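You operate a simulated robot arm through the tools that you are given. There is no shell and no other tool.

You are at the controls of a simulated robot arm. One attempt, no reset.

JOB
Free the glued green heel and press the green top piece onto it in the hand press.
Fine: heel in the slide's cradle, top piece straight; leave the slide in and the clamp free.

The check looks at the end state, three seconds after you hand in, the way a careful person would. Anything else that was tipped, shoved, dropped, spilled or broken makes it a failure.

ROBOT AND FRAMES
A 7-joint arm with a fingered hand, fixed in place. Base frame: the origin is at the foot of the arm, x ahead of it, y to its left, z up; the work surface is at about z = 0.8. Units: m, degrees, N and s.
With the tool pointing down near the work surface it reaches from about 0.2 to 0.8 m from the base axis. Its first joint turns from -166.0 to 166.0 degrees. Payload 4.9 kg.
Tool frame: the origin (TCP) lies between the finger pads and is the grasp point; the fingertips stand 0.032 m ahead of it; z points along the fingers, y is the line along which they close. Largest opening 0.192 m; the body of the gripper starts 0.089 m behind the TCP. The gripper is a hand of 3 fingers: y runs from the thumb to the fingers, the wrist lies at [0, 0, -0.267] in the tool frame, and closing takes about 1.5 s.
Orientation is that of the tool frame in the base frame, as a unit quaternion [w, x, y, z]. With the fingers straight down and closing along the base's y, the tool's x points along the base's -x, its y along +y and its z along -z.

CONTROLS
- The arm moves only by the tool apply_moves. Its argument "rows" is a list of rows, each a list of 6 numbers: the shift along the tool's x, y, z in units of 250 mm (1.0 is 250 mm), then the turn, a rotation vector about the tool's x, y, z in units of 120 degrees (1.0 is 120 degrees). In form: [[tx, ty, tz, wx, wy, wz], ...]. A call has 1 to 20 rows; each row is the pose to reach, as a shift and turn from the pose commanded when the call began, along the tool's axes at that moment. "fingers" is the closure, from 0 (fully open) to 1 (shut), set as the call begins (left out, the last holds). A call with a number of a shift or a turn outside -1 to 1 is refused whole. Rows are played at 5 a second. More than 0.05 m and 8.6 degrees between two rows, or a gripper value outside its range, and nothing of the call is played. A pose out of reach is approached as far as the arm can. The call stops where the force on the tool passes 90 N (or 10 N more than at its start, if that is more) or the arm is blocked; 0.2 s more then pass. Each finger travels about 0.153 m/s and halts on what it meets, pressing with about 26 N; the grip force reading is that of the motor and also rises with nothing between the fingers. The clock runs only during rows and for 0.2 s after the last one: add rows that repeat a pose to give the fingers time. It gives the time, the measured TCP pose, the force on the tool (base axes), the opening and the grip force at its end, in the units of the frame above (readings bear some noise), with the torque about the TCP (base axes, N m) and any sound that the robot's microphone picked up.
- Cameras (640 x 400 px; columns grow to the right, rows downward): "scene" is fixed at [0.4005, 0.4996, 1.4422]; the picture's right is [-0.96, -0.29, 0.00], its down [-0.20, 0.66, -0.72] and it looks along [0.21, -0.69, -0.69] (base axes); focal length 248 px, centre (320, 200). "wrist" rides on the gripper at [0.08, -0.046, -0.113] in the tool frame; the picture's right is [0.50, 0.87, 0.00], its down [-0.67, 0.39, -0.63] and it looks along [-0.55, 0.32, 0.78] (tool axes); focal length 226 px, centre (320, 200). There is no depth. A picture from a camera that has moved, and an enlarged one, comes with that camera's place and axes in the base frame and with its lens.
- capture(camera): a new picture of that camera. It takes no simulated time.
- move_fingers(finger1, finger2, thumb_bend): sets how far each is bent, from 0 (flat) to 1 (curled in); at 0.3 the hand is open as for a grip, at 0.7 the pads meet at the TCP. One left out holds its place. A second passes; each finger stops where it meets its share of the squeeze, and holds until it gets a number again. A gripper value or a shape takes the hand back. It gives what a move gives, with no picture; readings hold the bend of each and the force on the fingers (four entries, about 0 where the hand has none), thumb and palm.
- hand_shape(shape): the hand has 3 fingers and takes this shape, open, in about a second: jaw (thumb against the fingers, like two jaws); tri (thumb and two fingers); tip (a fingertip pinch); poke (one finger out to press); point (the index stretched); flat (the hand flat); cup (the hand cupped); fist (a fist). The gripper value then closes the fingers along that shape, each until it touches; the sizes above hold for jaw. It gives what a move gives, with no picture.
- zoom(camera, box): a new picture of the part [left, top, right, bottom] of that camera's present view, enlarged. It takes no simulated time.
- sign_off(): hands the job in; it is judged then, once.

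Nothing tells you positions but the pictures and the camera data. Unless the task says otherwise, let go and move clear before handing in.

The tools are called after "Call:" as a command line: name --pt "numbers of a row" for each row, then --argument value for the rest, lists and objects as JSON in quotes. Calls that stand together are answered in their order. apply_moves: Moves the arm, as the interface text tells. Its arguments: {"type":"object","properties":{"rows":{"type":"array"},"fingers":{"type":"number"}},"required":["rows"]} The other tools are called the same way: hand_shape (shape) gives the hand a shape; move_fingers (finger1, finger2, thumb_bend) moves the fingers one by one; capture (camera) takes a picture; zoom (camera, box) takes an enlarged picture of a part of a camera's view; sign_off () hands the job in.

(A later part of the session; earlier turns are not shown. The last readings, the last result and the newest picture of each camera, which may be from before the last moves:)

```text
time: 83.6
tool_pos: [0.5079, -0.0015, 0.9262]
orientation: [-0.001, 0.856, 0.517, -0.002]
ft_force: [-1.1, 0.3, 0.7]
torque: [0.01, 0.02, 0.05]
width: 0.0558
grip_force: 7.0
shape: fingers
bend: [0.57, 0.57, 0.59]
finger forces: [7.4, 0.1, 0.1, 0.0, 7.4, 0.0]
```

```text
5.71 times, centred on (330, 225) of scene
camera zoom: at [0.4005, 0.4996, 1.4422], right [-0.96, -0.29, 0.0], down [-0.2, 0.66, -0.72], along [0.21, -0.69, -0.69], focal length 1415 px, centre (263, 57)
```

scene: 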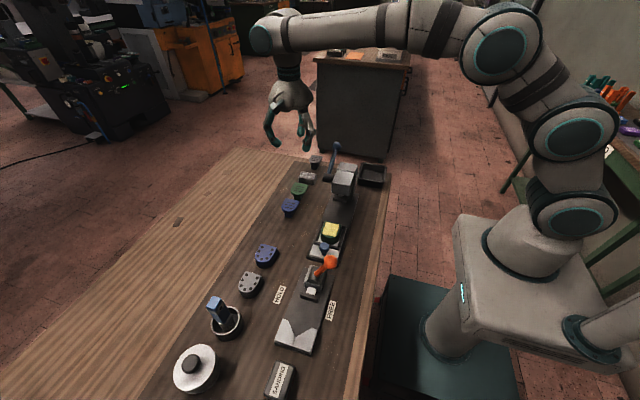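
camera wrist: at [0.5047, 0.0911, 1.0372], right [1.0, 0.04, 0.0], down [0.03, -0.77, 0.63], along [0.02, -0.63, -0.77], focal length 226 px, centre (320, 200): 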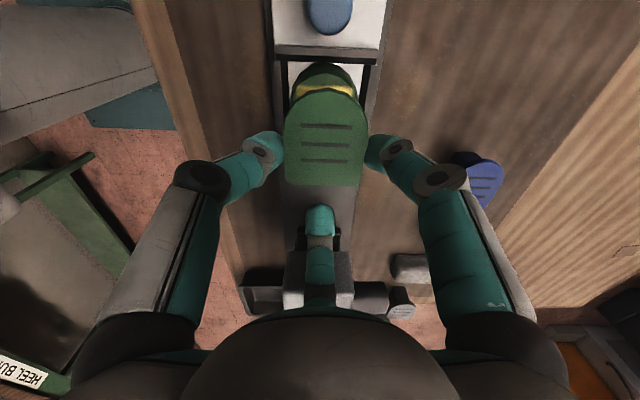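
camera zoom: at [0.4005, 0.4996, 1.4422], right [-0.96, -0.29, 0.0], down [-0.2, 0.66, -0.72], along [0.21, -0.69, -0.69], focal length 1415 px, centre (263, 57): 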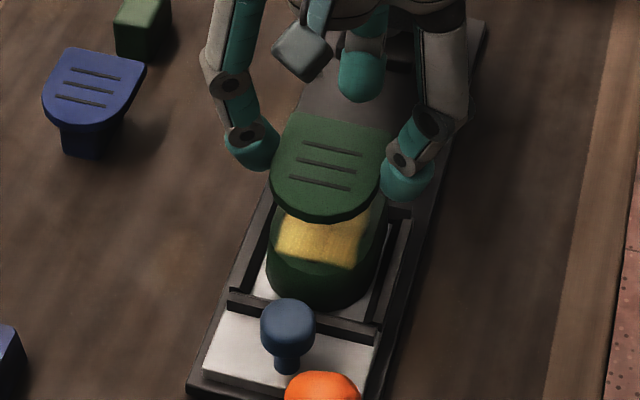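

Call:
zoom --camera "wrist" --box '[260, 40, 390, 200]'

Call:
zoom --camera "scene" --box '[310, 205, 350, 245]'

```text
2.50 times, centred on (325, 120) of wrist
camera zoom: at [0.5047, 0.0911, 1.0372], right [1.0, 0.04, 0.0], down [0.03, -0.77, 0.63], along [0.02, -0.63, -0.77], focal length 565 px, centre (308, 400)
```

zoom: 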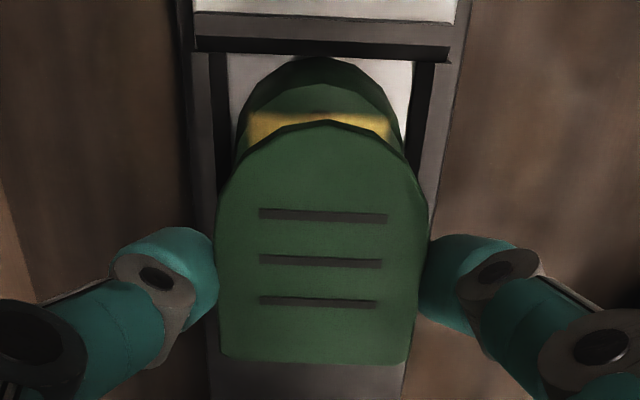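

```text
10.00 times, centred on (330, 225) of scene
camera zoom: at [0.4005, 0.4996, 1.4422], right [-0.96, -0.29, 0.0], down [-0.2, 0.66, -0.72], along [0.21, -0.69, -0.69], focal length 2476 px, centre (220, -50)
```

zoom: 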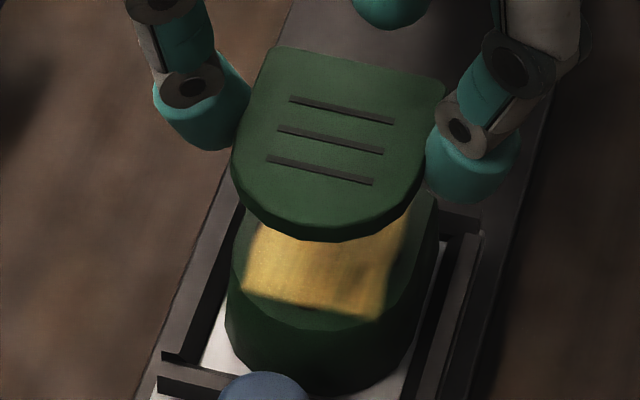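

The plate is parallel to the cradle and lined up with the heel within about 1 mm. I lower to just above the glue and check again.

Call:
apply_moves --pt "0.001 0.002 0.05 0 0 0" --pt "0.001 0.002 0.1 0 0 0" --pt "0.001 0.002 0.132 0 0 0" --pt "0.001 0.002 0.132 0 0 0"

Call:
zoom --camera "wrist" --box '[260, 40, 390, 200]'

Call:
zoom --camera "scene" --box '[310, 210, 350, 250]'

```text
time: 84.6
tool_pos: [0.5095, -0.0015, 0.892]
orientation: [-0.001, 0.856, 0.517, -0.002]
ft_force: [-0.5, 0.5, -0.3]
torque: [-0.03, 0.04, 0.01]
width: 0.0558
grip_force: 7.6
shape: fingers
bend: [0.57, 0.57, 0.59]
finger forces: [7.4, 0.1, 0.0, 0.0, 7.5, 0.0]
```

```text
2.50 times, centred on (325, 120) of wrist
camera zoom: at [0.5063, 0.0908, 1.0041], right [1.0, 0.04, 0.0], down [0.03, -0.77, 0.63], along [0.02, -0.63, -0.77], focal length 565 px, centre (308, 400)
```

zoom: 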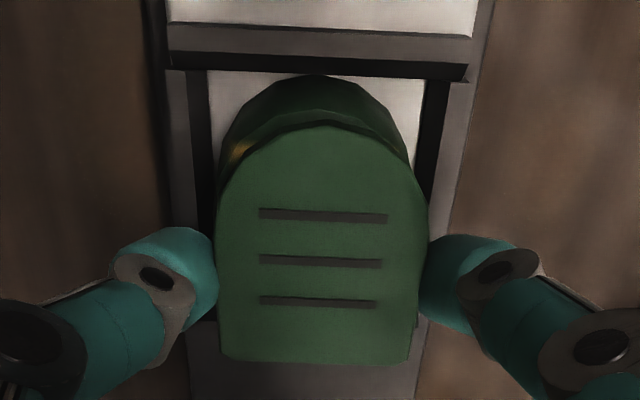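

```text
10.00 times, centred on (330, 230) of scene
camera zoom: at [0.4005, 0.4996, 1.4422], right [-0.96, -0.29, 0.0], down [-0.2, 0.66, -0.72], along [0.21, -0.69, -0.69], focal length 2476 px, centre (220, -100)
```

zoom: 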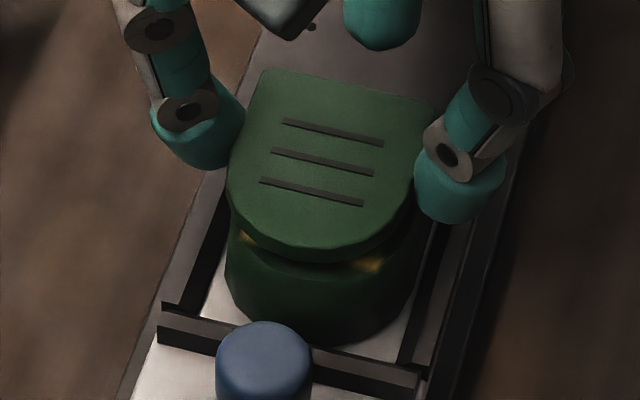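

Alignment looks very good from both cameras. I lower in small steps until the plate touches.

Call:
apply_moves --pt "0 0 0.006 0 0 0" --pt "0 0 0.012 0 0 0" --pt "0 0 0.012 0 0 0"

Call:
apply_moves --pt "0 0 0.004 0 0 0" --pt "0 0 0.008 0 0 0" --pt "0 0 0.008 0 0 0"

Call:
zoom --camera "scene" --box '[310, 210, 350, 250]'

```text
time: 85.4
tool_pos: [0.5092, -0.0016, 0.8908]
orientation: [0.001, 0.856, 0.517, -0.002]
ft_force: [-0.3, -0.5, -1.0]
torque: [0.01, 0.0, 0.01]
width: 0.0557
grip_force: 7.2
shape: fingers
bend: [0.57, 0.57, 0.59]
finger forces: [7.4, 0.1, 0.0, 0.1, 7.3, 0.0]
```

```text
time: 86.2
tool_pos: [0.5097, -0.0028, 0.888]
orientation: [0.0, 0.856, 0.516, -0.002]
ft_force: [-0.2, 0.2, -0.7]
torque: [0.03, 0.02, 0.0]
width: 0.0556
grip_force: 7.8
shape: fingers
bend: [0.57, 0.57, 0.59]
finger forces: [7.3, 0.0, 0.1, 0.0, 7.4, 0.1]
```

```text
10.00 times, centred on (330, 230) of scene
camera zoom: at [0.4005, 0.4996, 1.4422], right [-0.96, -0.29, 0.0], down [-0.2, 0.66, -0.72], along [0.21, -0.69, -0.69], focal length 2476 px, centre (220, -100)
```

zoom: 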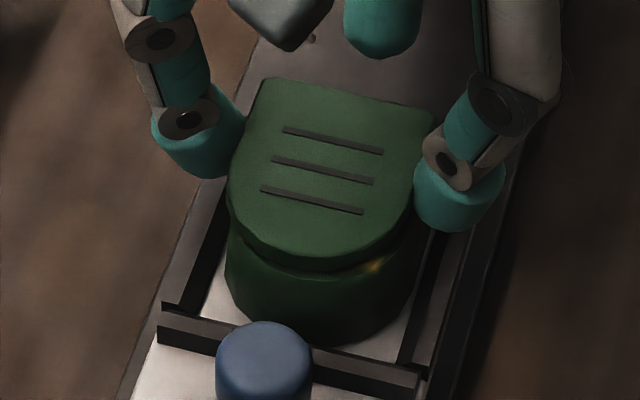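

Call:
apply_moves --pt "0 0 0.004 0 0 0" --pt "0 0 0.008 0 0 0" --pt "0 0 0.008 0 0 0"

Call:
apply_moves --pt "0 0 0.004 0 0 0" --pt "0 0 0.006 0 0 0" --pt "0 0 0.006 0 0 0"

Call:
zoom --camera "scene" --box '[310, 210, 350, 250]'

```text
time: 87.0
tool_pos: [0.5098, -0.0021, 0.8858]
orientation: [0.001, 0.856, 0.516, 0.0]
ft_force: [-0.9, 0.1, 1.1]
torque: [0.01, 0.1, 0.02]
width: 0.0556
grip_force: 7.8
shape: fingers
bend: [0.57, 0.57, 0.59]
finger forces: [7.1, 0.0, 0.0, 0.1, 8.3, 0.0]
```

```text
time: 87.8
tool_pos: [0.5102, -0.0021, 0.884]
orientation: [0.0, 0.856, 0.517, -0.001]
ft_force: [-1.5, -0.6, 5.3]
torque: [0.09, 0.16, 0.04]
width: 0.055
grip_force: 8.4
shape: fingers
bend: [0.57, 0.57, 0.59]
finger forces: [7.2, 0.0, 0.0, 0.0, 10.1, 0.1]
```

```text
10.00 times, centred on (330, 230) of scene
camera zoom: at [0.4005, 0.4996, 1.4422], right [-0.96, -0.29, 0.0], down [-0.2, 0.66, -0.72], along [0.21, -0.69, -0.69], focal length 2476 px, centre (220, -100)
```

zoom: 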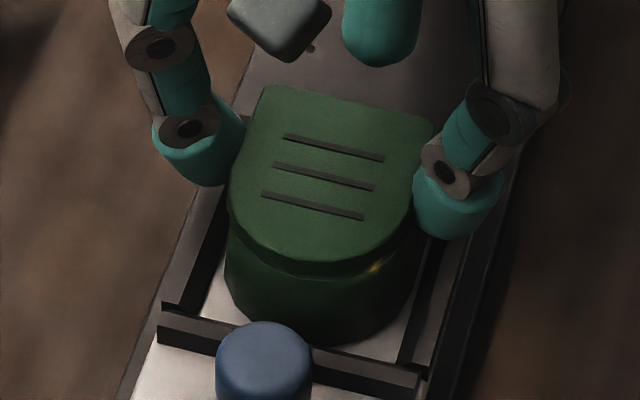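

The plate is touching the glue (about 5 N). I press a touch more so it seats, then check.

Call:
apply_moves --pt "0 0 0.003 0 0 0" --pt "0 0 0.003 0 0 0"

Call:
zoom --camera "wrist" --box '[260, 40, 390, 200]'

Call:
zoom --camera "scene" --box '[310, 210, 350, 250]'

```text
time: 88.4
tool_pos: [0.5098, -0.0024, 0.8843]
orientation: [0.0, 0.856, 0.517, -0.002]
ft_force: [-2.7, -0.5, 8.3]
torque: [0.16, 0.13, 0.06]
width: 0.0548
grip_force: 9.2
shape: fingers
bend: [0.57, 0.57, 0.59]
finger forces: [7.3, 0.0, 0.0, 0.0, 11.2, 0.0]
```

```text
2.50 times, centred on (325, 120) of wrist
camera zoom: at [0.5064, 0.0907, 0.9956], right [1.0, 0.04, 0.0], down [0.03, -0.77, 0.63], along [0.02, -0.63, -0.77], focal length 565 px, centre (308, 400)
```

zoom: 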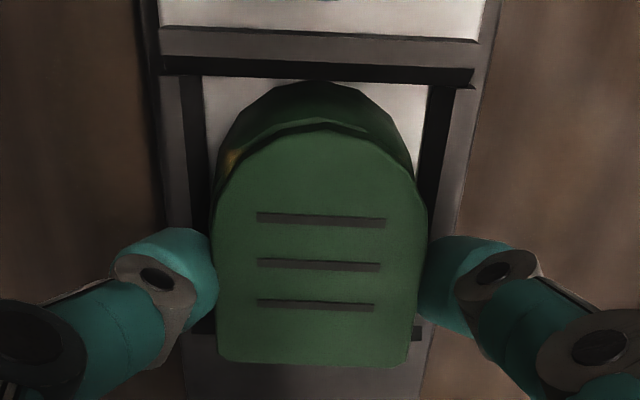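

```text
10.00 times, centred on (330, 230) of scene
camera zoom: at [0.4005, 0.4996, 1.4422], right [-0.96, -0.29, 0.0], down [-0.2, 0.66, -0.72], along [0.21, -0.69, -0.69], focal length 2476 px, centre (220, -100)
```

zoom: 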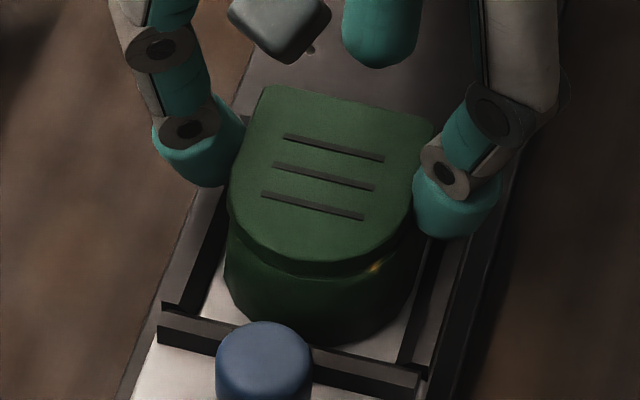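

Call:
zoom --camera "wrist" --box '[295, 65, 360, 125]'

Call:
zoom --camera "scene" --box '[319, 216, 341, 240]'

```text
6.67 times, centred on (328, 95) of wrist
camera zoom: at [0.5064, 0.0907, 0.9956], right [1.0, 0.04, 0.0], down [0.03, -0.77, 0.63], along [0.02, -0.63, -0.77], focal length 1507 px, centre (270, 900)
```

zoom: 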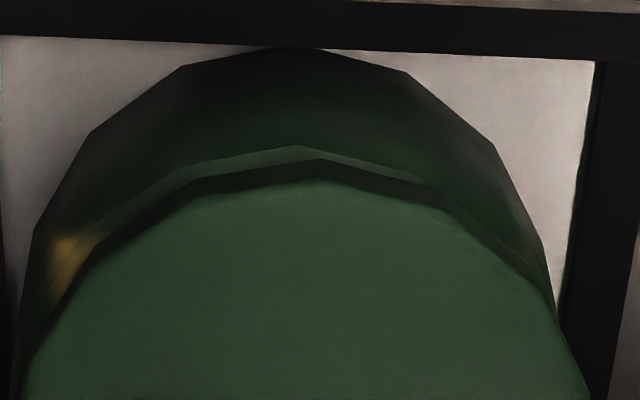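

```text
16.00 times, centred on (330, 228) of scene
camera zoom: at [0.4005, 0.4996, 1.4422], right [-0.96, -0.29, 0.0], down [-0.2, 0.66, -0.72], along [0.21, -0.69, -0.69], focal length 3962 px, centre (160, -248)
```

zoom: 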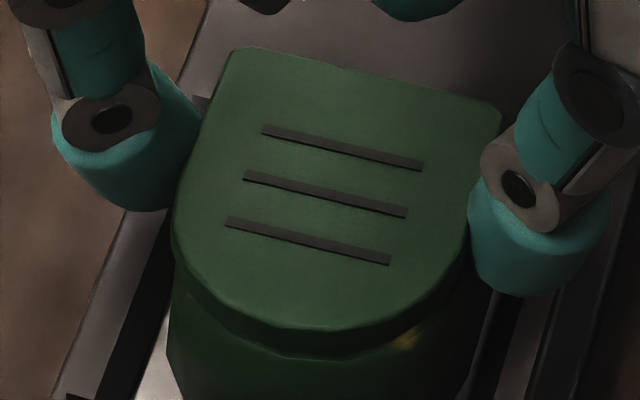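

A close look shows the plate sits about 2.5 mm too far +x and 1.5 mm too far back. I lift it slightly, correct, and lower again.

Call:
apply_moves --pt "0 0 -0.006 0 0 0" --pt "0 0 -0.014 0 0 0" --pt "0.001 -0.006 -0.014 0 0 0" --pt "0.001 -0.011 -0.014 0 0 0" --pt "0.001 -0.011 -0.014 0 0 0"

Call:
zoom --camera "wrist" --box '[295, 65, 360, 125]'

Call:
zoom --camera "scene" --box '[310, 210, 350, 250]'

```text
time: 89.6
tool_pos: [0.5077, 0.0003, 0.8884]
orientation: [0.0, 0.856, 0.517, -0.003]
ft_force: [0.2, -0.9, 0.1]
torque: [0.01, 0.0, 0.01]
width: 0.055
grip_force: 7.3
shape: fingers
bend: [0.57, 0.57, 0.59]
finger forces: [7.5, 0.0, 0.0, 0.0, 7.3, 0.0]
```

```text
6.67 times, centred on (328, 95) of wrist
camera zoom: at [0.504, 0.0922, 0.9986], right [1.0, 0.04, 0.0], down [0.03, -0.77, 0.63], along [0.02, -0.63, -0.77], focal length 1507 px, centre (270, 900)
```

zoom: 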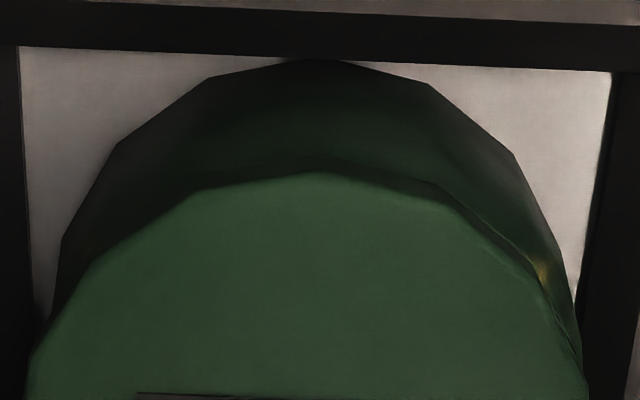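

```text
10.00 times, centred on (330, 230) of scene
camera zoom: at [0.4005, 0.4996, 1.4422], right [-0.96, -0.29, 0.0], down [-0.2, 0.66, -0.72], along [0.21, -0.69, -0.69], focal length 2476 px, centre (220, -100)
```

zoom: 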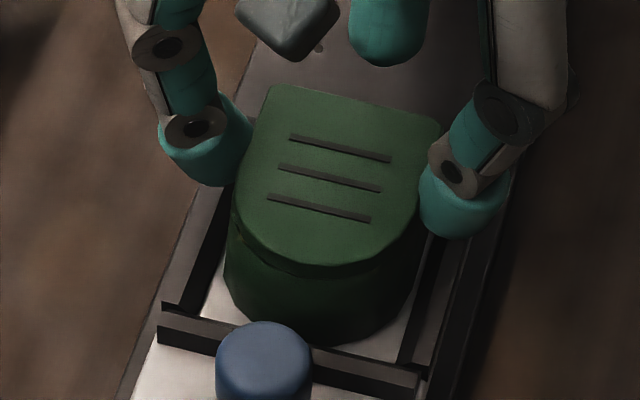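

Call:
apply_moves --pt "-0.002 0.001 0.006 0 0 0" --pt "-0.002 0.001 0.012 0 0 0" --pt "-0.002 0.001 0.014 0 0 0" --pt "-0.002 0.001 0.014 0 0 0"

Call:
zoom --camera "wrist" --box '[290, 65, 365, 125]'

Call:
zoom --camera "scene" --box '[319, 216, 341, 240]'

```text
time: 90.6
tool_pos: [0.5082, -0.0014, 0.8844]
orientation: [0.0, 0.856, 0.517, -0.002]
ft_force: [0.2, 0.6, 5.8]
torque: [0.14, -0.05, 0.02]
width: 0.0545
grip_force: 7.8
shape: fingers
bend: [0.57, 0.57, 0.59]
finger forces: [8.0, 0.1, 0.0, 0.0, 7.6, 0.0]
```

```text
6.67 times, centred on (328, 95) of wrist
camera zoom: at [0.5042, 0.091, 0.9954], right [1.0, 0.04, 0.0], down [0.03, -0.77, 0.63], along [0.02, -0.63, -0.77], focal length 1507 px, centre (270, 900)
```

zoom: 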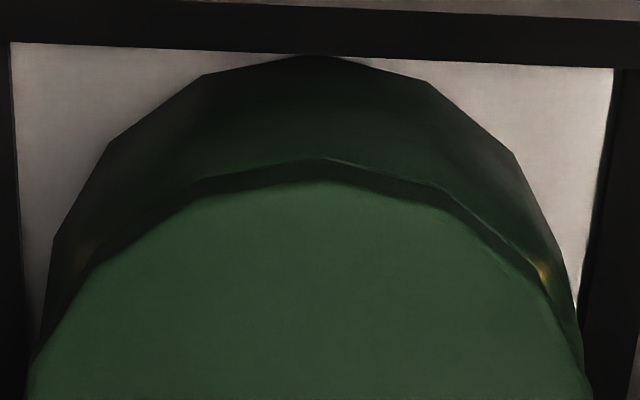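

```text
16.00 times, centred on (330, 228) of scene
camera zoom: at [0.4005, 0.4996, 1.4422], right [-0.96, -0.29, 0.0], down [-0.2, 0.66, -0.72], along [0.21, -0.69, -0.69], focal length 3962 px, centre (160, -248)
```

zoom: 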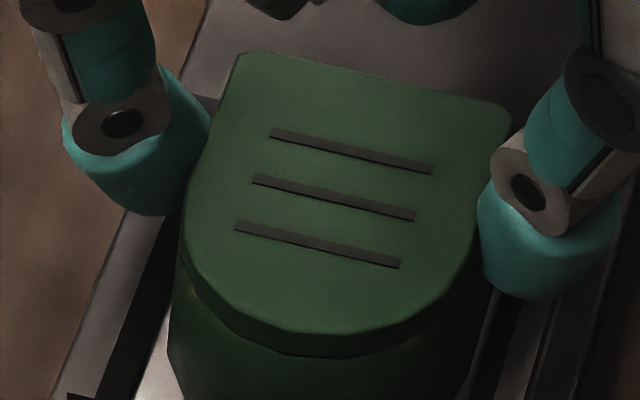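

Now the plate is symmetrical on the heel, with balanced finger forces. I release gently.

Call:
move_fingers --finger1 0.53 --thumb_bend 0.53

Call:
zoom --camera "wrist" --box '[260, 50, 390, 200]'

Call:
zoom --camera "scene" --box '[310, 210, 350, 250]'

```text
time: 91.6
tool_pos: [0.5079, -0.0015, 0.8835]
orientation: [0.0, 0.856, 0.517, -0.002]
ft_force: [0.1, 0.3, 1.2]
torque: [0.0, 0.06, 0.0]
width: 0.0712
grip_force: 0.0
shape: fingers
bend: [0.53, 0.57, 0.53]
finger forces: [0.0, 0.1, 0.1, 0.0, 0.1, 0.0]
```

```text
2.67 times, centred on (325, 125) of wrist
camera zoom: at [0.504, 0.091, 0.9949], right [1.0, 0.04, 0.0], down [0.03, -0.77, 0.63], along [0.02, -0.63, -0.77], focal length 603 px, centre (307, 400)
```

zoom: 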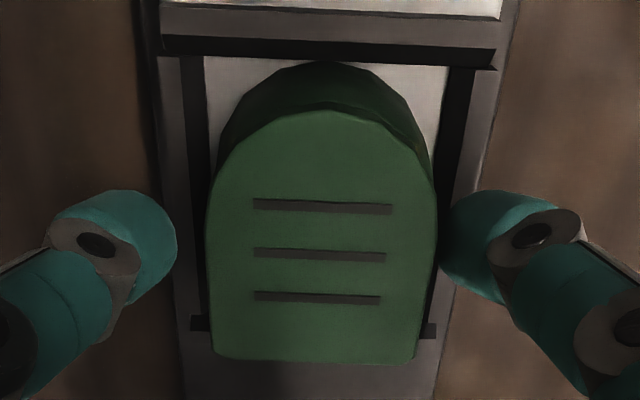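

```text
10.00 times, centred on (330, 230) of scene
camera zoom: at [0.4005, 0.4996, 1.4422], right [-0.96, -0.29, 0.0], down [-0.2, 0.66, -0.72], along [0.21, -0.69, -0.69], focal length 2476 px, centre (220, -100)
```

zoom: 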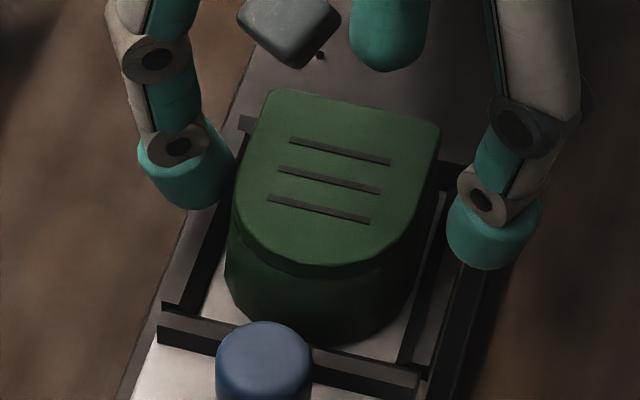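

Released and still aligned. I open a bit more and rise straight up.

Call:
move_fingers --finger1 0.47 --thumb_bend 0.5

Call:
apply_moves --pt "0 0 -0.03 0 0 0" --pt "0 0 -0.1 0 0 0" --pt "0 0 -0.22 0 0 0" --pt "0 0 -0.38 0 0 0" --pt "0 0 -0.54 0 0 0" --pt "0 0 -0.64 0 0 0" --pt "0 0 -0.64 0 0 0"

Call:
capture --camera "wrist"

Call:
zoom --camera "wrist" --box '[270, 40, 380, 150]'

Call:
zoom --camera "scene" --box '[300, 150, 380, 270]'

```text
time: 92.6
tool_pos: [0.5075, -0.002, 0.8822]
orientation: [-0.001, 0.856, 0.517, -0.002]
ft_force: [1.0, 0.0, 1.0]
torque: [0.01, 0.01, -0.01]
width: 0.0902
grip_force: 0.0
shape: fingers
bend: [0.47, 0.57, 0.5]
finger forces: [0.0, 0.0, 0.0, 0.0, 0.1, 0.1]
```

```text
time: 94.2
tool_pos: [0.5078, -0.0015, 1.0433]
orientation: [-0.001, 0.856, 0.517, -0.002]
ft_force: [0.3, -0.2, 0.1]
torque: [0.0, 0.0, 0.01]
width: 0.0906
grip_force: 0.0
shape: fingers
bend: [0.47, 0.57, 0.5]
finger forces: [0.0, 0.0, 0.0, 0.0, 0.0, 0.0]
```

```text
taken
camera wrist: at [0.5058, 0.0906, 1.1551], right [1.0, 0.04, 0.0], down [0.03, -0.77, 0.63], along [0.02, -0.63, -0.77], focal length 226 px, centre (320, 200)
```

wrist: 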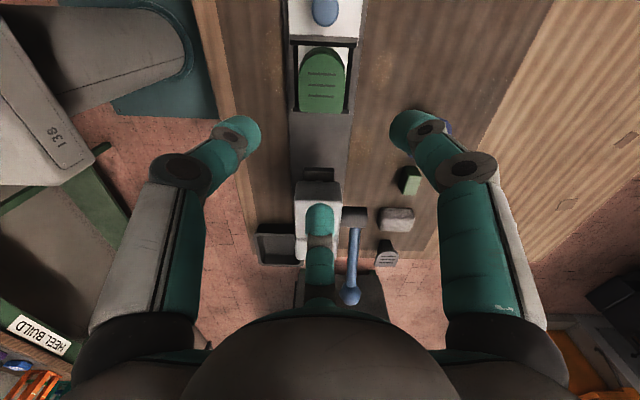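

```text
3.64 times, centred on (325, 95) of wrist
camera zoom: at [0.5058, 0.0906, 1.1551], right [1.0, 0.04, 0.0], down [0.03, -0.77, 0.63], along [0.02, -0.63, -0.77], focal length 822 px, centre (302, 582)
```

zoom: 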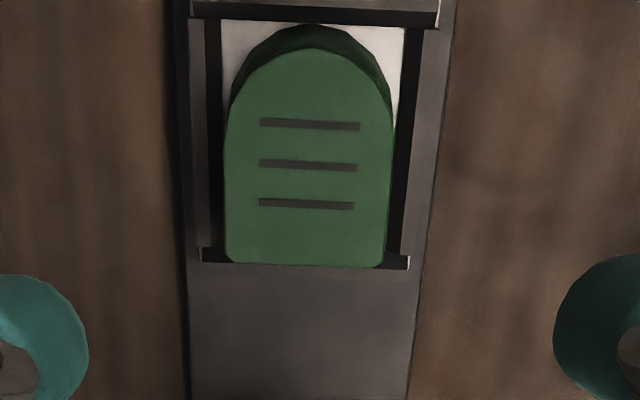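

```text
3.33 times, centred on (340, 210) of scene
camera zoom: at [0.4005, 0.4996, 1.4422], right [-0.96, -0.29, 0.0], down [-0.2, 0.66, -0.72], along [0.21, -0.69, -0.69], focal length 826 px, centre (253, 167)
```

zoom: 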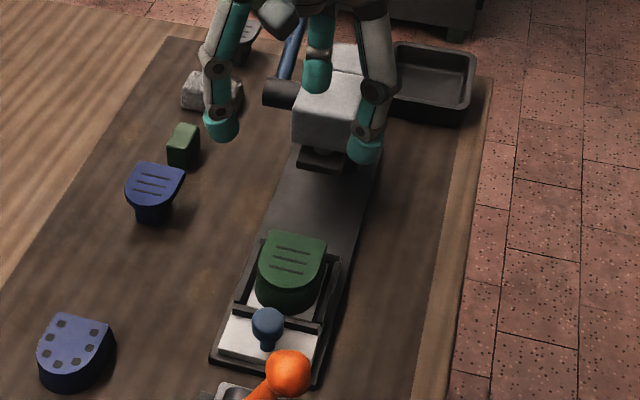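

The plate sits straight on the heel. Next I push the slide in by its knob at (0.509, 0.0935). I'll turn the hand so no finger points toward the press, and cage the knob from above.

Call:
apply_moves --pt "0.05 -0.03 0 0 0 -0.06" --pt "0.1 -0.05 0 0 0 -0.12" --pt "0.16 -0.08 0 0 0 -0.18" --pt "0.22 -0.11 0 0 0 -0.24" --pt "0.28 -0.14 0 0 0 -0.3" --pt "0.3386 -0.1725 0 0 0 -0.36" --pt "0.3386 -0.1725 0 0 0 -0.42" --pt "0.3386 -0.1725 0 0 0 -0.481" --pt "0.3386 -0.1725 0 0 0 -0.481"

Call:
move_fingers --finger1 0.56 --finger2 0.56 --thumb_bend 0.56

Call:
capture --camera "wrist"

Call:
zoom --camera "scene" --box '[280, 150, 400, 280]'

```text
time: 96.2
tool_pos: [0.5096, 0.0941, 1.0428]
orientation: [-0.001, 0.5, 0.866, -0.002]
ft_force: [0.5, -0.8, -0.3]
torque: [0.0, 0.02, -0.06]
width: 0.0903
grip_force: 0.1
shape: fingers
bend: [0.47, 0.57, 0.5]
finger forces: [0.0, 0.1, 0.0, 0.0, 0.0, 0.1]
```

```text
time: 97.2
tool_pos: [0.5089, 0.0947, 1.0422]
orientation: [0.0, 0.501, 0.866, -0.001]
ft_force: [-0.2, 0.4, 0.2]
torque: [-0.01, 0.01, 0.01]
width: 0.0591
grip_force: 0.1
shape: fingers
bend: [0.56, 0.56, 0.56]
finger forces: [0.1, 0.0, 0.0, 0.0, 0.1, 0.0]
```

```text
taken
camera wrist: at [0.43, 0.1407, 1.1553], right [0.5, 0.87, 0.0], down [0.67, -0.39, 0.63], along [0.54, -0.32, -0.78], focal length 226 px, centre (320, 200)
```

wrist: 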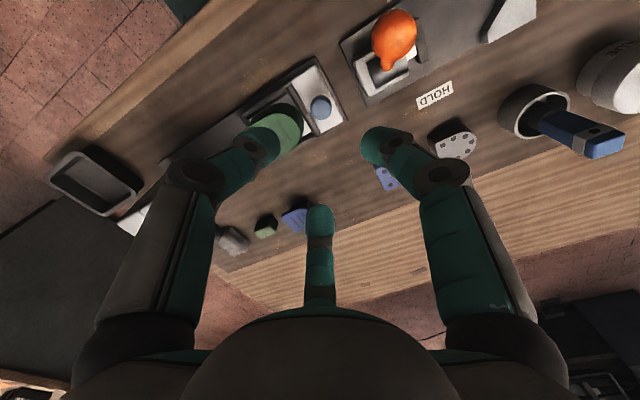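

```text
3.08 times, centred on (340, 215) of scene
camera zoom: at [0.4005, 0.4996, 1.4422], right [-0.96, -0.29, 0.0], down [-0.2, 0.66, -0.72], along [0.21, -0.69, -0.69], focal length 762 px, centre (258, 154)
```

zoom: 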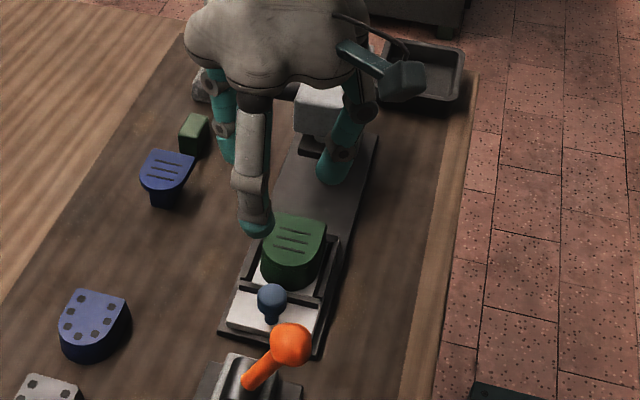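

Call:
apply_moves --pt "0.009 0 0.12 0 0 0" --pt "0.009 0 0.26 0 0 0" --pt "0.009 0 0.38 0 0 0" --pt "0.009 0 0.46 0 0 0" --pt "0.009 0 0.46 0 0 0"

Call:
capture --camera "wrist"

Call:
zoom --camera "scene" --box '[290, 180, 370, 280]'

```text
time: 98.4
tool_pos: [0.5078, 0.0958, 0.9284]
orientation: [-0.001, 0.502, 0.865, -0.002]
ft_force: [0.6, -0.7, 0.0]
torque: [0.0, 0.0, 0.02]
width: 0.0593
grip_force: 0.1
shape: fingers
bend: [0.56, 0.56, 0.56]
finger forces: [0.0, 0.0, 0.1, 0.0, 0.0, 0.0]
```

```text
taken
camera wrist: at [0.4284, 0.1417, 1.0402], right [0.5, 0.87, 0.0], down [0.67, -0.39, 0.63], along [0.54, -0.32, -0.78], focal length 226 px, centre (320, 200)
```

wrist: 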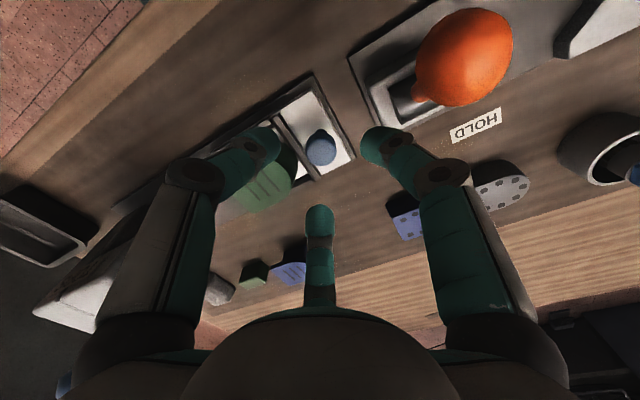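

```text
4.00 times, centred on (330, 230) of scene
camera zoom: at [0.4005, 0.4996, 1.4422], right [-0.96, -0.29, 0.0], down [-0.2, 0.66, -0.72], along [0.21, -0.69, -0.69], focal length 991 px, centre (280, 80)
```

zoom: 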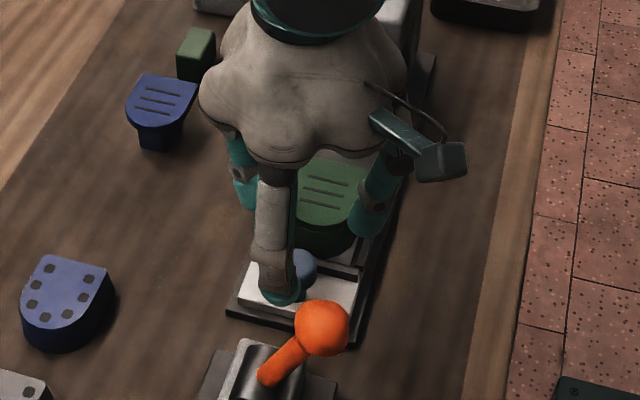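

Call:
apply_moves --pt "0 0 0.06 0 0 0" --pt "0 0 0.12 0 0 0" --pt "0 0 0.17 0 0 0" --pt "0 0 0.194 0 0 0" --pt "0 0 0.194 0 0 0"

Call:
capture --camera "wrist"

Call:
zoom --camera "scene" --box '[300, 210, 360, 280]'

```text
time: 99.6
tool_pos: [0.508, 0.0956, 0.88]
orientation: [-0.001, 0.501, 0.865, -0.001]
ft_force: [-0.2, 0.3, -0.2]
torque: [-0.03, 0.0, 0.02]
width: 0.0593
grip_force: 0.0
shape: fingers
bend: [0.56, 0.56, 0.56]
finger forces: [0.0, 0.1, 0.0, 0.1, 0.0, 0.0]
```

```text
taken
camera wrist: at [0.4279, 0.1423, 0.9918], right [0.5, 0.87, 0.0], down [0.67, -0.39, 0.63], along [0.54, -0.32, -0.78], focal length 226 px, centre (320, 200)
```

wrist: 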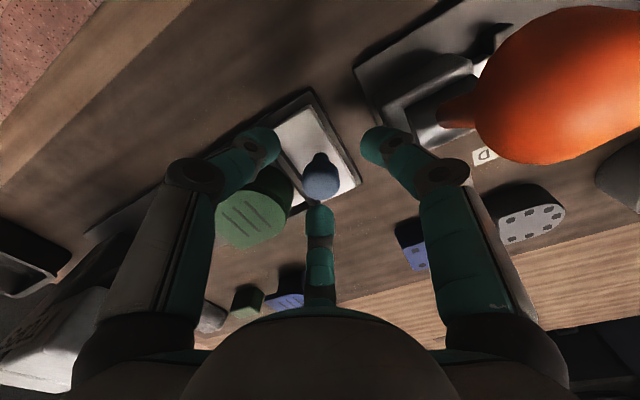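

```text
5.71 times, centred on (330, 245) of scene
camera zoom: at [0.4005, 0.4996, 1.4422], right [-0.96, -0.29, 0.0], down [-0.2, 0.66, -0.72], along [0.21, -0.69, -0.69], focal length 1415 px, centre (263, -57)
```

zoom: 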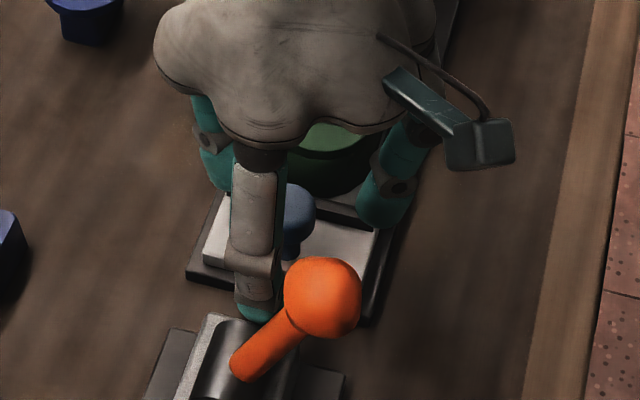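

The fingers are around the knob with no contact. I close them lightly on it.

Call:
move_fingers --finger1 0.66 --finger2 0.62 --thumb_bend 0.62

Call:
zoom --camera "wrist" --box '[200, 80, 440, 260]'

Call:
zoom --camera "scene" --box '[300, 210, 360, 280]'

```text
time: 100.6
tool_pos: [0.5073, 0.0949, 0.8793]
orientation: [-0.001, 0.501, 0.866, -0.001]
ft_force: [0.9, 0.5, -0.6]
torque: [0.03, -0.02, -0.02]
width: 0.0279
grip_force: 0.3
shape: fingers
bend: [0.65, 0.62, 0.62]
finger forces: [0.8, 0.0, 0.0, 0.0, 0.1, 0.1]
```

```text
2.22 times, centred on (320, 170) of wrist
camera zoom: at [0.428, 0.1423, 0.9919], right [0.5, 0.87, 0.0], down [0.67, -0.39, 0.63], along [0.54, -0.32, -0.78], focal length 502 px, centre (320, 267)
```

zoom: 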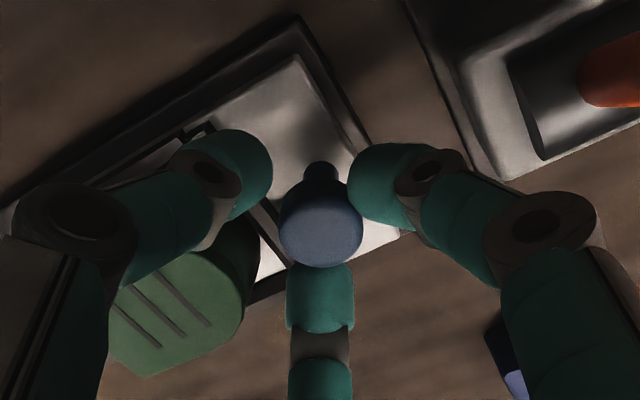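

```text
5.71 times, centred on (330, 245) of scene
camera zoom: at [0.4005, 0.4996, 1.4422], right [-0.96, -0.29, 0.0], down [-0.2, 0.66, -0.72], along [0.21, -0.69, -0.69], focal length 1415 px, centre (263, -57)
```

zoom: 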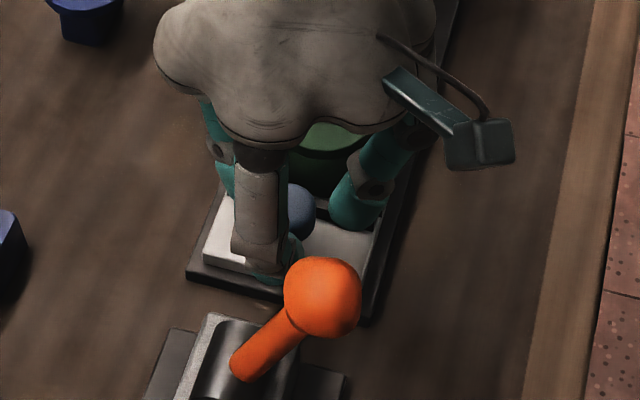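

Finger 1 is against the knob from behind. I push the slide toward the press slowly and smoothly.

Call:
apply_moves --pt "-0.012 -0.007 0 0 0 0" --pt "-0.03 -0.0173 0 0 0 0" --pt "-0.055 -0.0318 0 0 0 0" --pt "-0.083 -0.0479 0 0 0 0" --pt "-0.111 -0.0641 0 0 0 0" --pt "-0.139 -0.0803 0 0 0 0" --pt "-0.166 -0.0958 0 0 0 0" --pt "-0.19 -0.1097 0 0 0 0" --pt "-0.208 -0.12 0 0 0 0" --pt "-0.208 -0.12 0 0 0 0"

Call:
capture --camera "wrist"

Call:
zoom --camera "scene" --box '[280, 150, 400, 270]'

```text
time: 102.8
tool_pos: [0.5062, 0.0353, 0.8803]
orientation: [-0.002, 0.501, 0.865, -0.002]
ft_force: [-0.1, 1.1, -1.8]
torque: [-0.02, 0.01, 0.01]
width: 0.0275
grip_force: 0.2
shape: fingers
bend: [0.65, 0.62, 0.62]
finger forces: [0.5, 0.0, 0.0, 0.1, 0.0, 0.0]
```

```text
taken
camera wrist: at [0.4275, 0.0817, 0.9921], right [0.5, 0.86, 0.0], down [0.67, -0.39, 0.63], along [0.54, -0.32, -0.78], focal length 226 px, centre (320, 200)
```

wrist: 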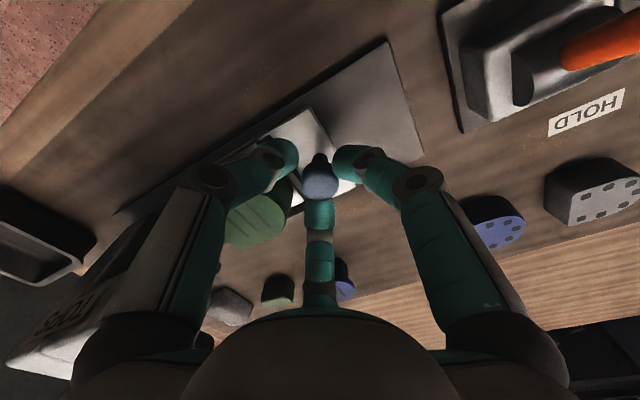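

```text
3.33 times, centred on (340, 210) of scene
camera zoom: at [0.4005, 0.4996, 1.4422], right [-0.96, -0.29, 0.0], down [-0.2, 0.66, -0.72], along [0.21, -0.69, -0.69], focal length 826 px, centre (253, 167)
```

zoom: 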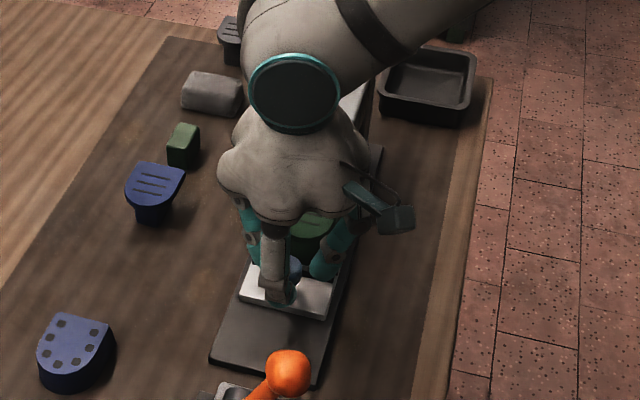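

The slide moves freely with the heel on it. I keep going.

Call:
apply_moves --pt "-0.015 -0.0087 0 0 0 0" --pt "-0.04 -0.0231 0 0 0 0" --pt "-0.069 -0.0398 0 0 0 0" --pt "-0.097 -0.056 0 0 0 0" --pt "-0.125 -0.0722 0 0 0 0" --pt "-0.15 -0.0866 0 0 0 0" --pt "-0.166 -0.0958 0 0 0 0" --pt "-0.166 -0.0958 0 0 0 0"

Call:
capture --camera "wrist"

Call:
zoom --camera "scene" --box '[280, 150, 400, 270]'

```text
time: 104.6
tool_pos: [0.5068, -0.0118, 0.8797]
orientation: [0.0, 0.501, 0.865, -0.002]
ft_force: [0.6, 1.2, -0.8]
torque: [0.01, -0.01, -0.03]
width: 0.0271
grip_force: 0.1
shape: fingers
bend: [0.65, 0.62, 0.62]
finger forces: [0.4, 0.0, 0.1, 0.0, 0.0, 0.1]
```

```text
taken
camera wrist: at [0.4278, 0.0337, 0.9921], right [0.5, 0.87, 0.0], down [0.67, -0.39, 0.63], along [0.54, -0.32, -0.78], focal length 226 px, centre (320, 200)
```

wrist: 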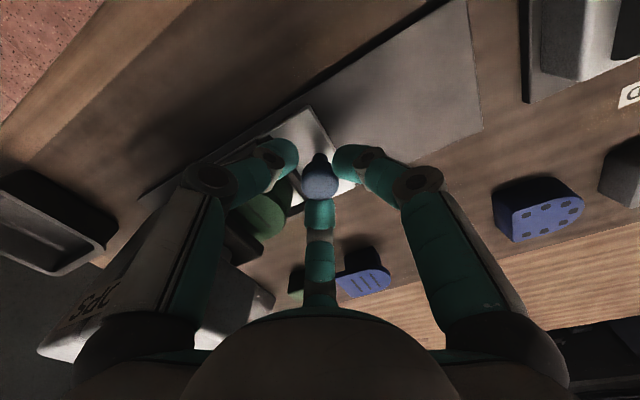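

```text
3.33 times, centred on (340, 210) of scene
camera zoom: at [0.4005, 0.4996, 1.4422], right [-0.96, -0.29, 0.0], down [-0.2, 0.66, -0.72], along [0.21, -0.69, -0.69], focal length 826 px, centre (253, 167)
```

zoom: 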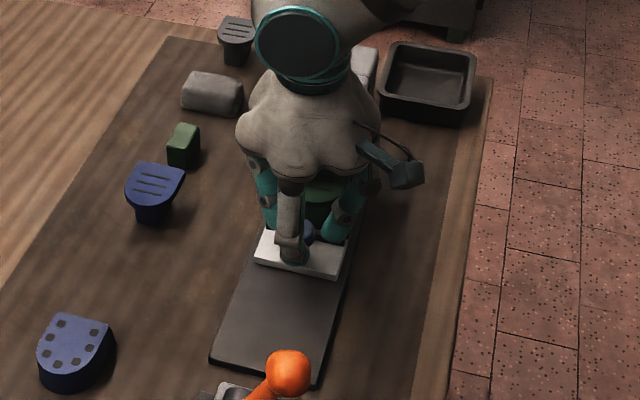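

Call:
apply_moves --pt "-0.015 -0.0087 0 0 0 0" --pt "-0.038 -0.0219 0 0 0 0" --pt "-0.06 -0.0346 0 0 0 0" --pt "-0.08 -0.0462 0 0 0 0" --pt "-0.097 -0.056 0 0 0 0" --pt "-0.097 -0.056 0 0 0 0"

Call:
capture --camera "wrist"

Call:
zoom --camera "scene" --box '[280, 150, 400, 270]'

```text
time: 106.0
tool_pos: [0.5088, -0.0407, 0.8804]
orientation: [-0.001, 0.501, 0.865, -0.001]
ft_force: [-0.2, 6.7, 5.1]
torque: [0.28, -0.02, 0.0]
width: 0.0317
grip_force: 3.3
shape: fingers
bend: [0.63, 0.62, 0.62]
finger forces: [6.6, 0.0, 0.0, 0.0, 0.1, 0.1]
```

```text
taken
camera wrist: at [0.4282, 0.0062, 0.992], right [0.5, 0.87, 0.0], down [0.67, -0.39, 0.63], along [0.54, -0.32, -0.78], focal length 226 px, centre (320, 200)
```

wrist: 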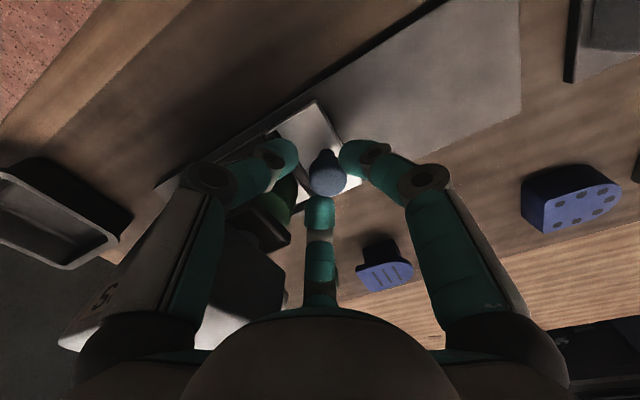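

```text
3.33 times, centred on (340, 210) of scene
camera zoom: at [0.4005, 0.4996, 1.4422], right [-0.96, -0.29, 0.0], down [-0.2, 0.66, -0.72], along [0.21, -0.69, -0.69], focal length 826 px, centre (253, 167)
```

zoom: 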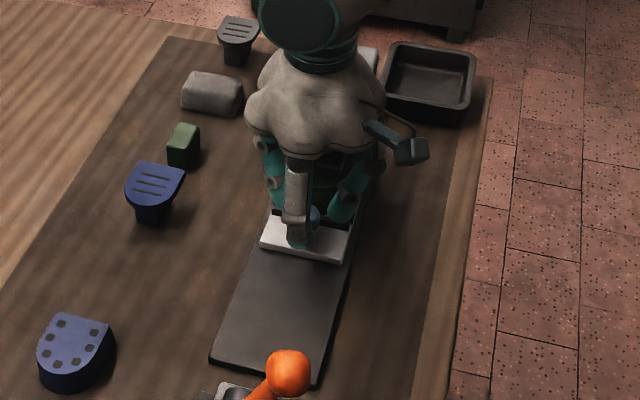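

Resistance at finger 1 now, so the slide looks near its end stop. I push a few millimetres more to confirm it's firm.

Call:
apply_moves --pt "-0.007 -0.004 0 0 0 0" --pt "-0.014 -0.008 0 0 0 0" --pt "-0.014 -0.008 0 0 0 0"

Call:
zoom --camera "scene" --box '[305, 180, 365, 240]'

Call:
zoom --camera "wrist" --box '[200, 80, 440, 260]'

```text
time: 106.8
tool_pos: [0.5072, -0.0441, 0.8811]
orientation: [-0.001, 0.5, 0.866, -0.001]
ft_force: [0.6, 8.8, 7.5]
torque: [0.41, 0.0, 0.0]
width: 0.0348
grip_force: 4.1
shape: fingers
bend: [0.62, 0.62, 0.62]
finger forces: [9.4, 0.0, 0.1, 0.0, 0.0, 0.0]
```

```text
6.67 times, centred on (335, 210) of scene
camera zoom: at [0.4005, 0.4996, 1.4422], right [-0.96, -0.29, 0.0], down [-0.2, 0.66, -0.72], along [0.21, -0.69, -0.69], focal length 1651 px, centre (220, 133)
```

zoom: 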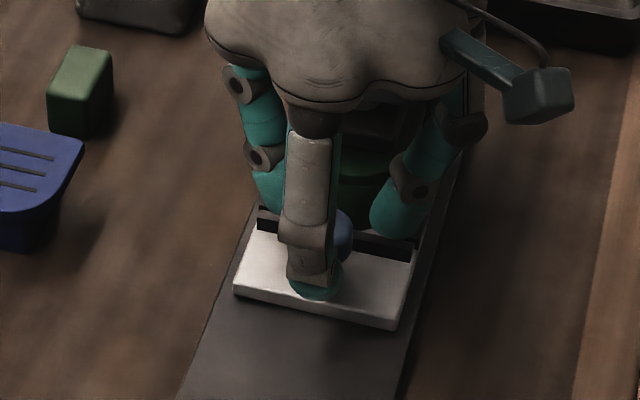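

```text
2.22 times, centred on (320, 170) of wrist
camera zoom: at [0.4282, 0.0024, 0.9925], right [0.5, 0.87, 0.0], down [0.67, -0.39, 0.63], along [0.54, -0.32, -0.78], focal length 502 px, centre (320, 267)
```

zoom: 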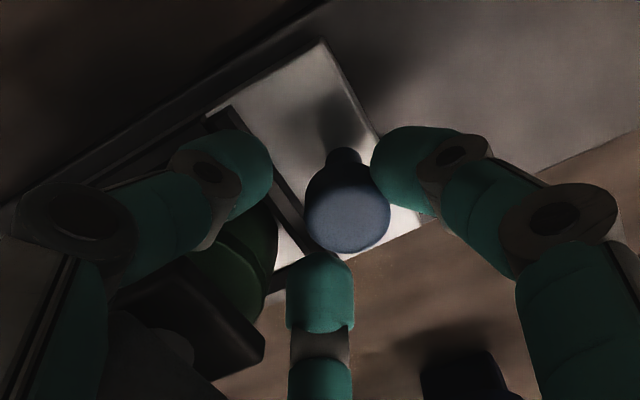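

The slide no longer moves, so it's in. I unload, open and rise to see how the heel and plate sit under the ram.

Call:
apply_moves --pt "0.014 0.008 0 0 0 0" --pt "0.03 0.0173 0 0 0 0" --pt "0.03 0.0173 0 0 0 0"

Call:
move_fingers --finger1 0.52 --finger2 0.57 --thumb_bend 0.57

Call:
apply_moves --pt "0 0 -0.05 0 0 0" --pt "0 0 -0.16 0 0 0" --pt "0 0 -0.32 0 0 0" --pt "0 0 -0.48 0 0 0" --pt "0.15 0.08 -0.6 0 0 0" --pt "0.3 0.17 -0.6 0 0 0" --pt "0.45 0.26 -0.6 0 0 0" --pt "0.55 0.32 -0.6 0 0 0" --pt "0.55 0.32 -0.6 0 0 0"

Call:
zoom --camera "scene" --box '[300, 150, 380, 240]'

Call:
capture --camera "wrist"

```text
time: 107.6
tool_pos: [0.5074, -0.035, 0.8786]
orientation: [0.0, 0.501, 0.866, -0.002]
ft_force: [0.8, 1.3, -0.8]
torque: [0.03, 0.01, 0.04]
width: 0.0288
grip_force: 0.9
shape: fingers
bend: [0.65, 0.62, 0.62]
finger forces: [1.1, 0.0, 0.0, 0.1, 0.0, 0.1]
```

```text
time: 108.6
tool_pos: [0.5071, -0.0343, 0.8798]
orientation: [-0.002, 0.501, 0.866, -0.001]
ft_force: [0.5, -0.5, -0.6]
torque: [0.0, -0.01, -0.01]
width: 0.0666
grip_force: 0.1
shape: fingers
bend: [0.52, 0.56, 0.56]
finger forces: [0.0, 0.0, 0.1, 0.0, 0.0, 0.0]
```

```text
refused: row 5 steps farther than a row can; nothing moved
```

```text
4.44 times, centred on (340, 195) of scene
camera zoom: at [0.4005, 0.4996, 1.4422], right [-0.96, -0.29, 0.0], down [-0.2, 0.66, -0.72], along [0.21, -0.69, -0.69], focal length 1101 px, centre (231, 222)
```

zoom: 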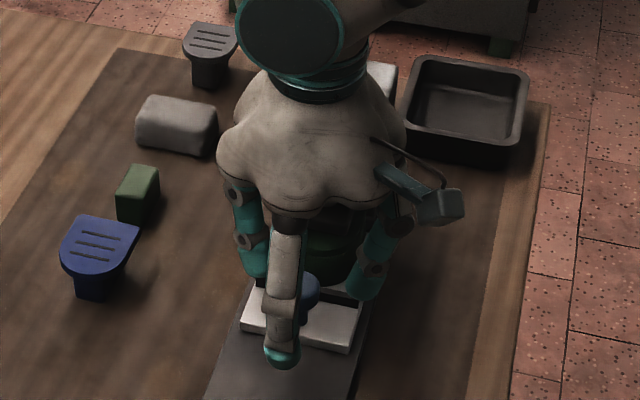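

```text
taken
camera wrist: at [0.4286, 0.0114, 0.9922], right [0.5, 0.87, 0.0], down [0.67, -0.39, 0.63], along [0.54, -0.32, -0.78], focal length 226 px, centre (320, 200)
```

wrist: 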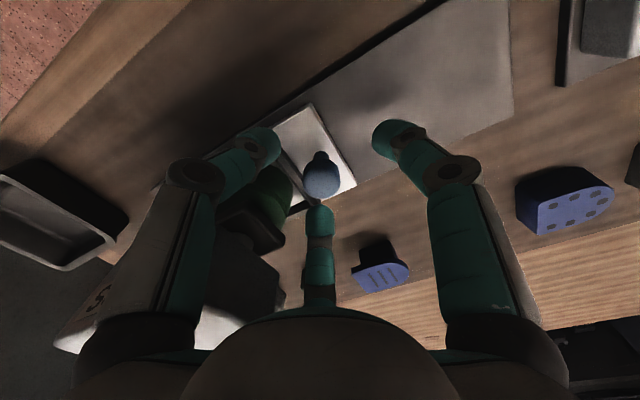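

Call:
apply_moves --pt "0 0 -0.05 0 0 0" --pt "0 0 -0.16 0 0 0" --pt "0 0 -0.32 0 0 0" --pt "0 0 -0.48 0 0 0" --pt "0.05 0.03 -0.6 0 0 0" --pt "0.18 0.1 -0.6 0 0 0" --pt "0.32 0.18 -0.6 0 0 0" --pt "0.45 0.26 -0.6 0 0 0" --pt "0.55 0.32 -0.6 0 0 0" --pt "0.55 0.32 -0.6 0 0 0"

Call:
zoom --camera "scene" --box '[300, 150, 380, 240]'

Call:
capture --camera "wrist"

```text
time: 110.8
tool_pos: [0.508, 0.1239, 1.0303]
orientation: [-0.001, 0.5, 0.866, -0.001]
ft_force: [-0.1, -0.3, -0.3]
torque: [-0.01, -0.01, -0.02]
width: 0.0669
grip_force: 0.1
shape: fingers
bend: [0.52, 0.56, 0.56]
finger forces: [0.0, 0.2, 0.0, 0.0, 0.0, 0.0]
```

```text
4.44 times, centred on (340, 195) of scene
camera zoom: at [0.4005, 0.4996, 1.4422], right [-0.96, -0.29, 0.0], down [-0.2, 0.66, -0.72], along [0.21, -0.69, -0.69], focal length 1101 px, centre (231, 222)
```

zoom: 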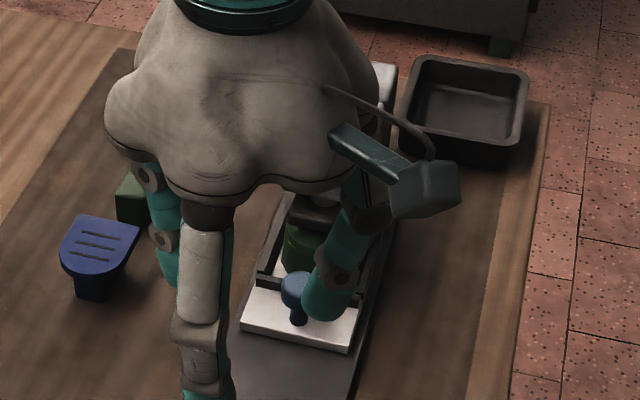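

```text
taken
camera wrist: at [0.4289, 0.17, 1.1425], right [0.5, 0.87, 0.0], down [0.67, -0.39, 0.63], along [0.54, -0.32, -0.78], focal length 226 px, centre (320, 200)
```

wrist: 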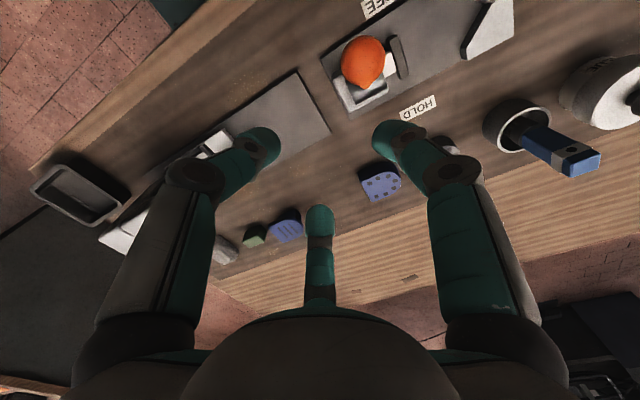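

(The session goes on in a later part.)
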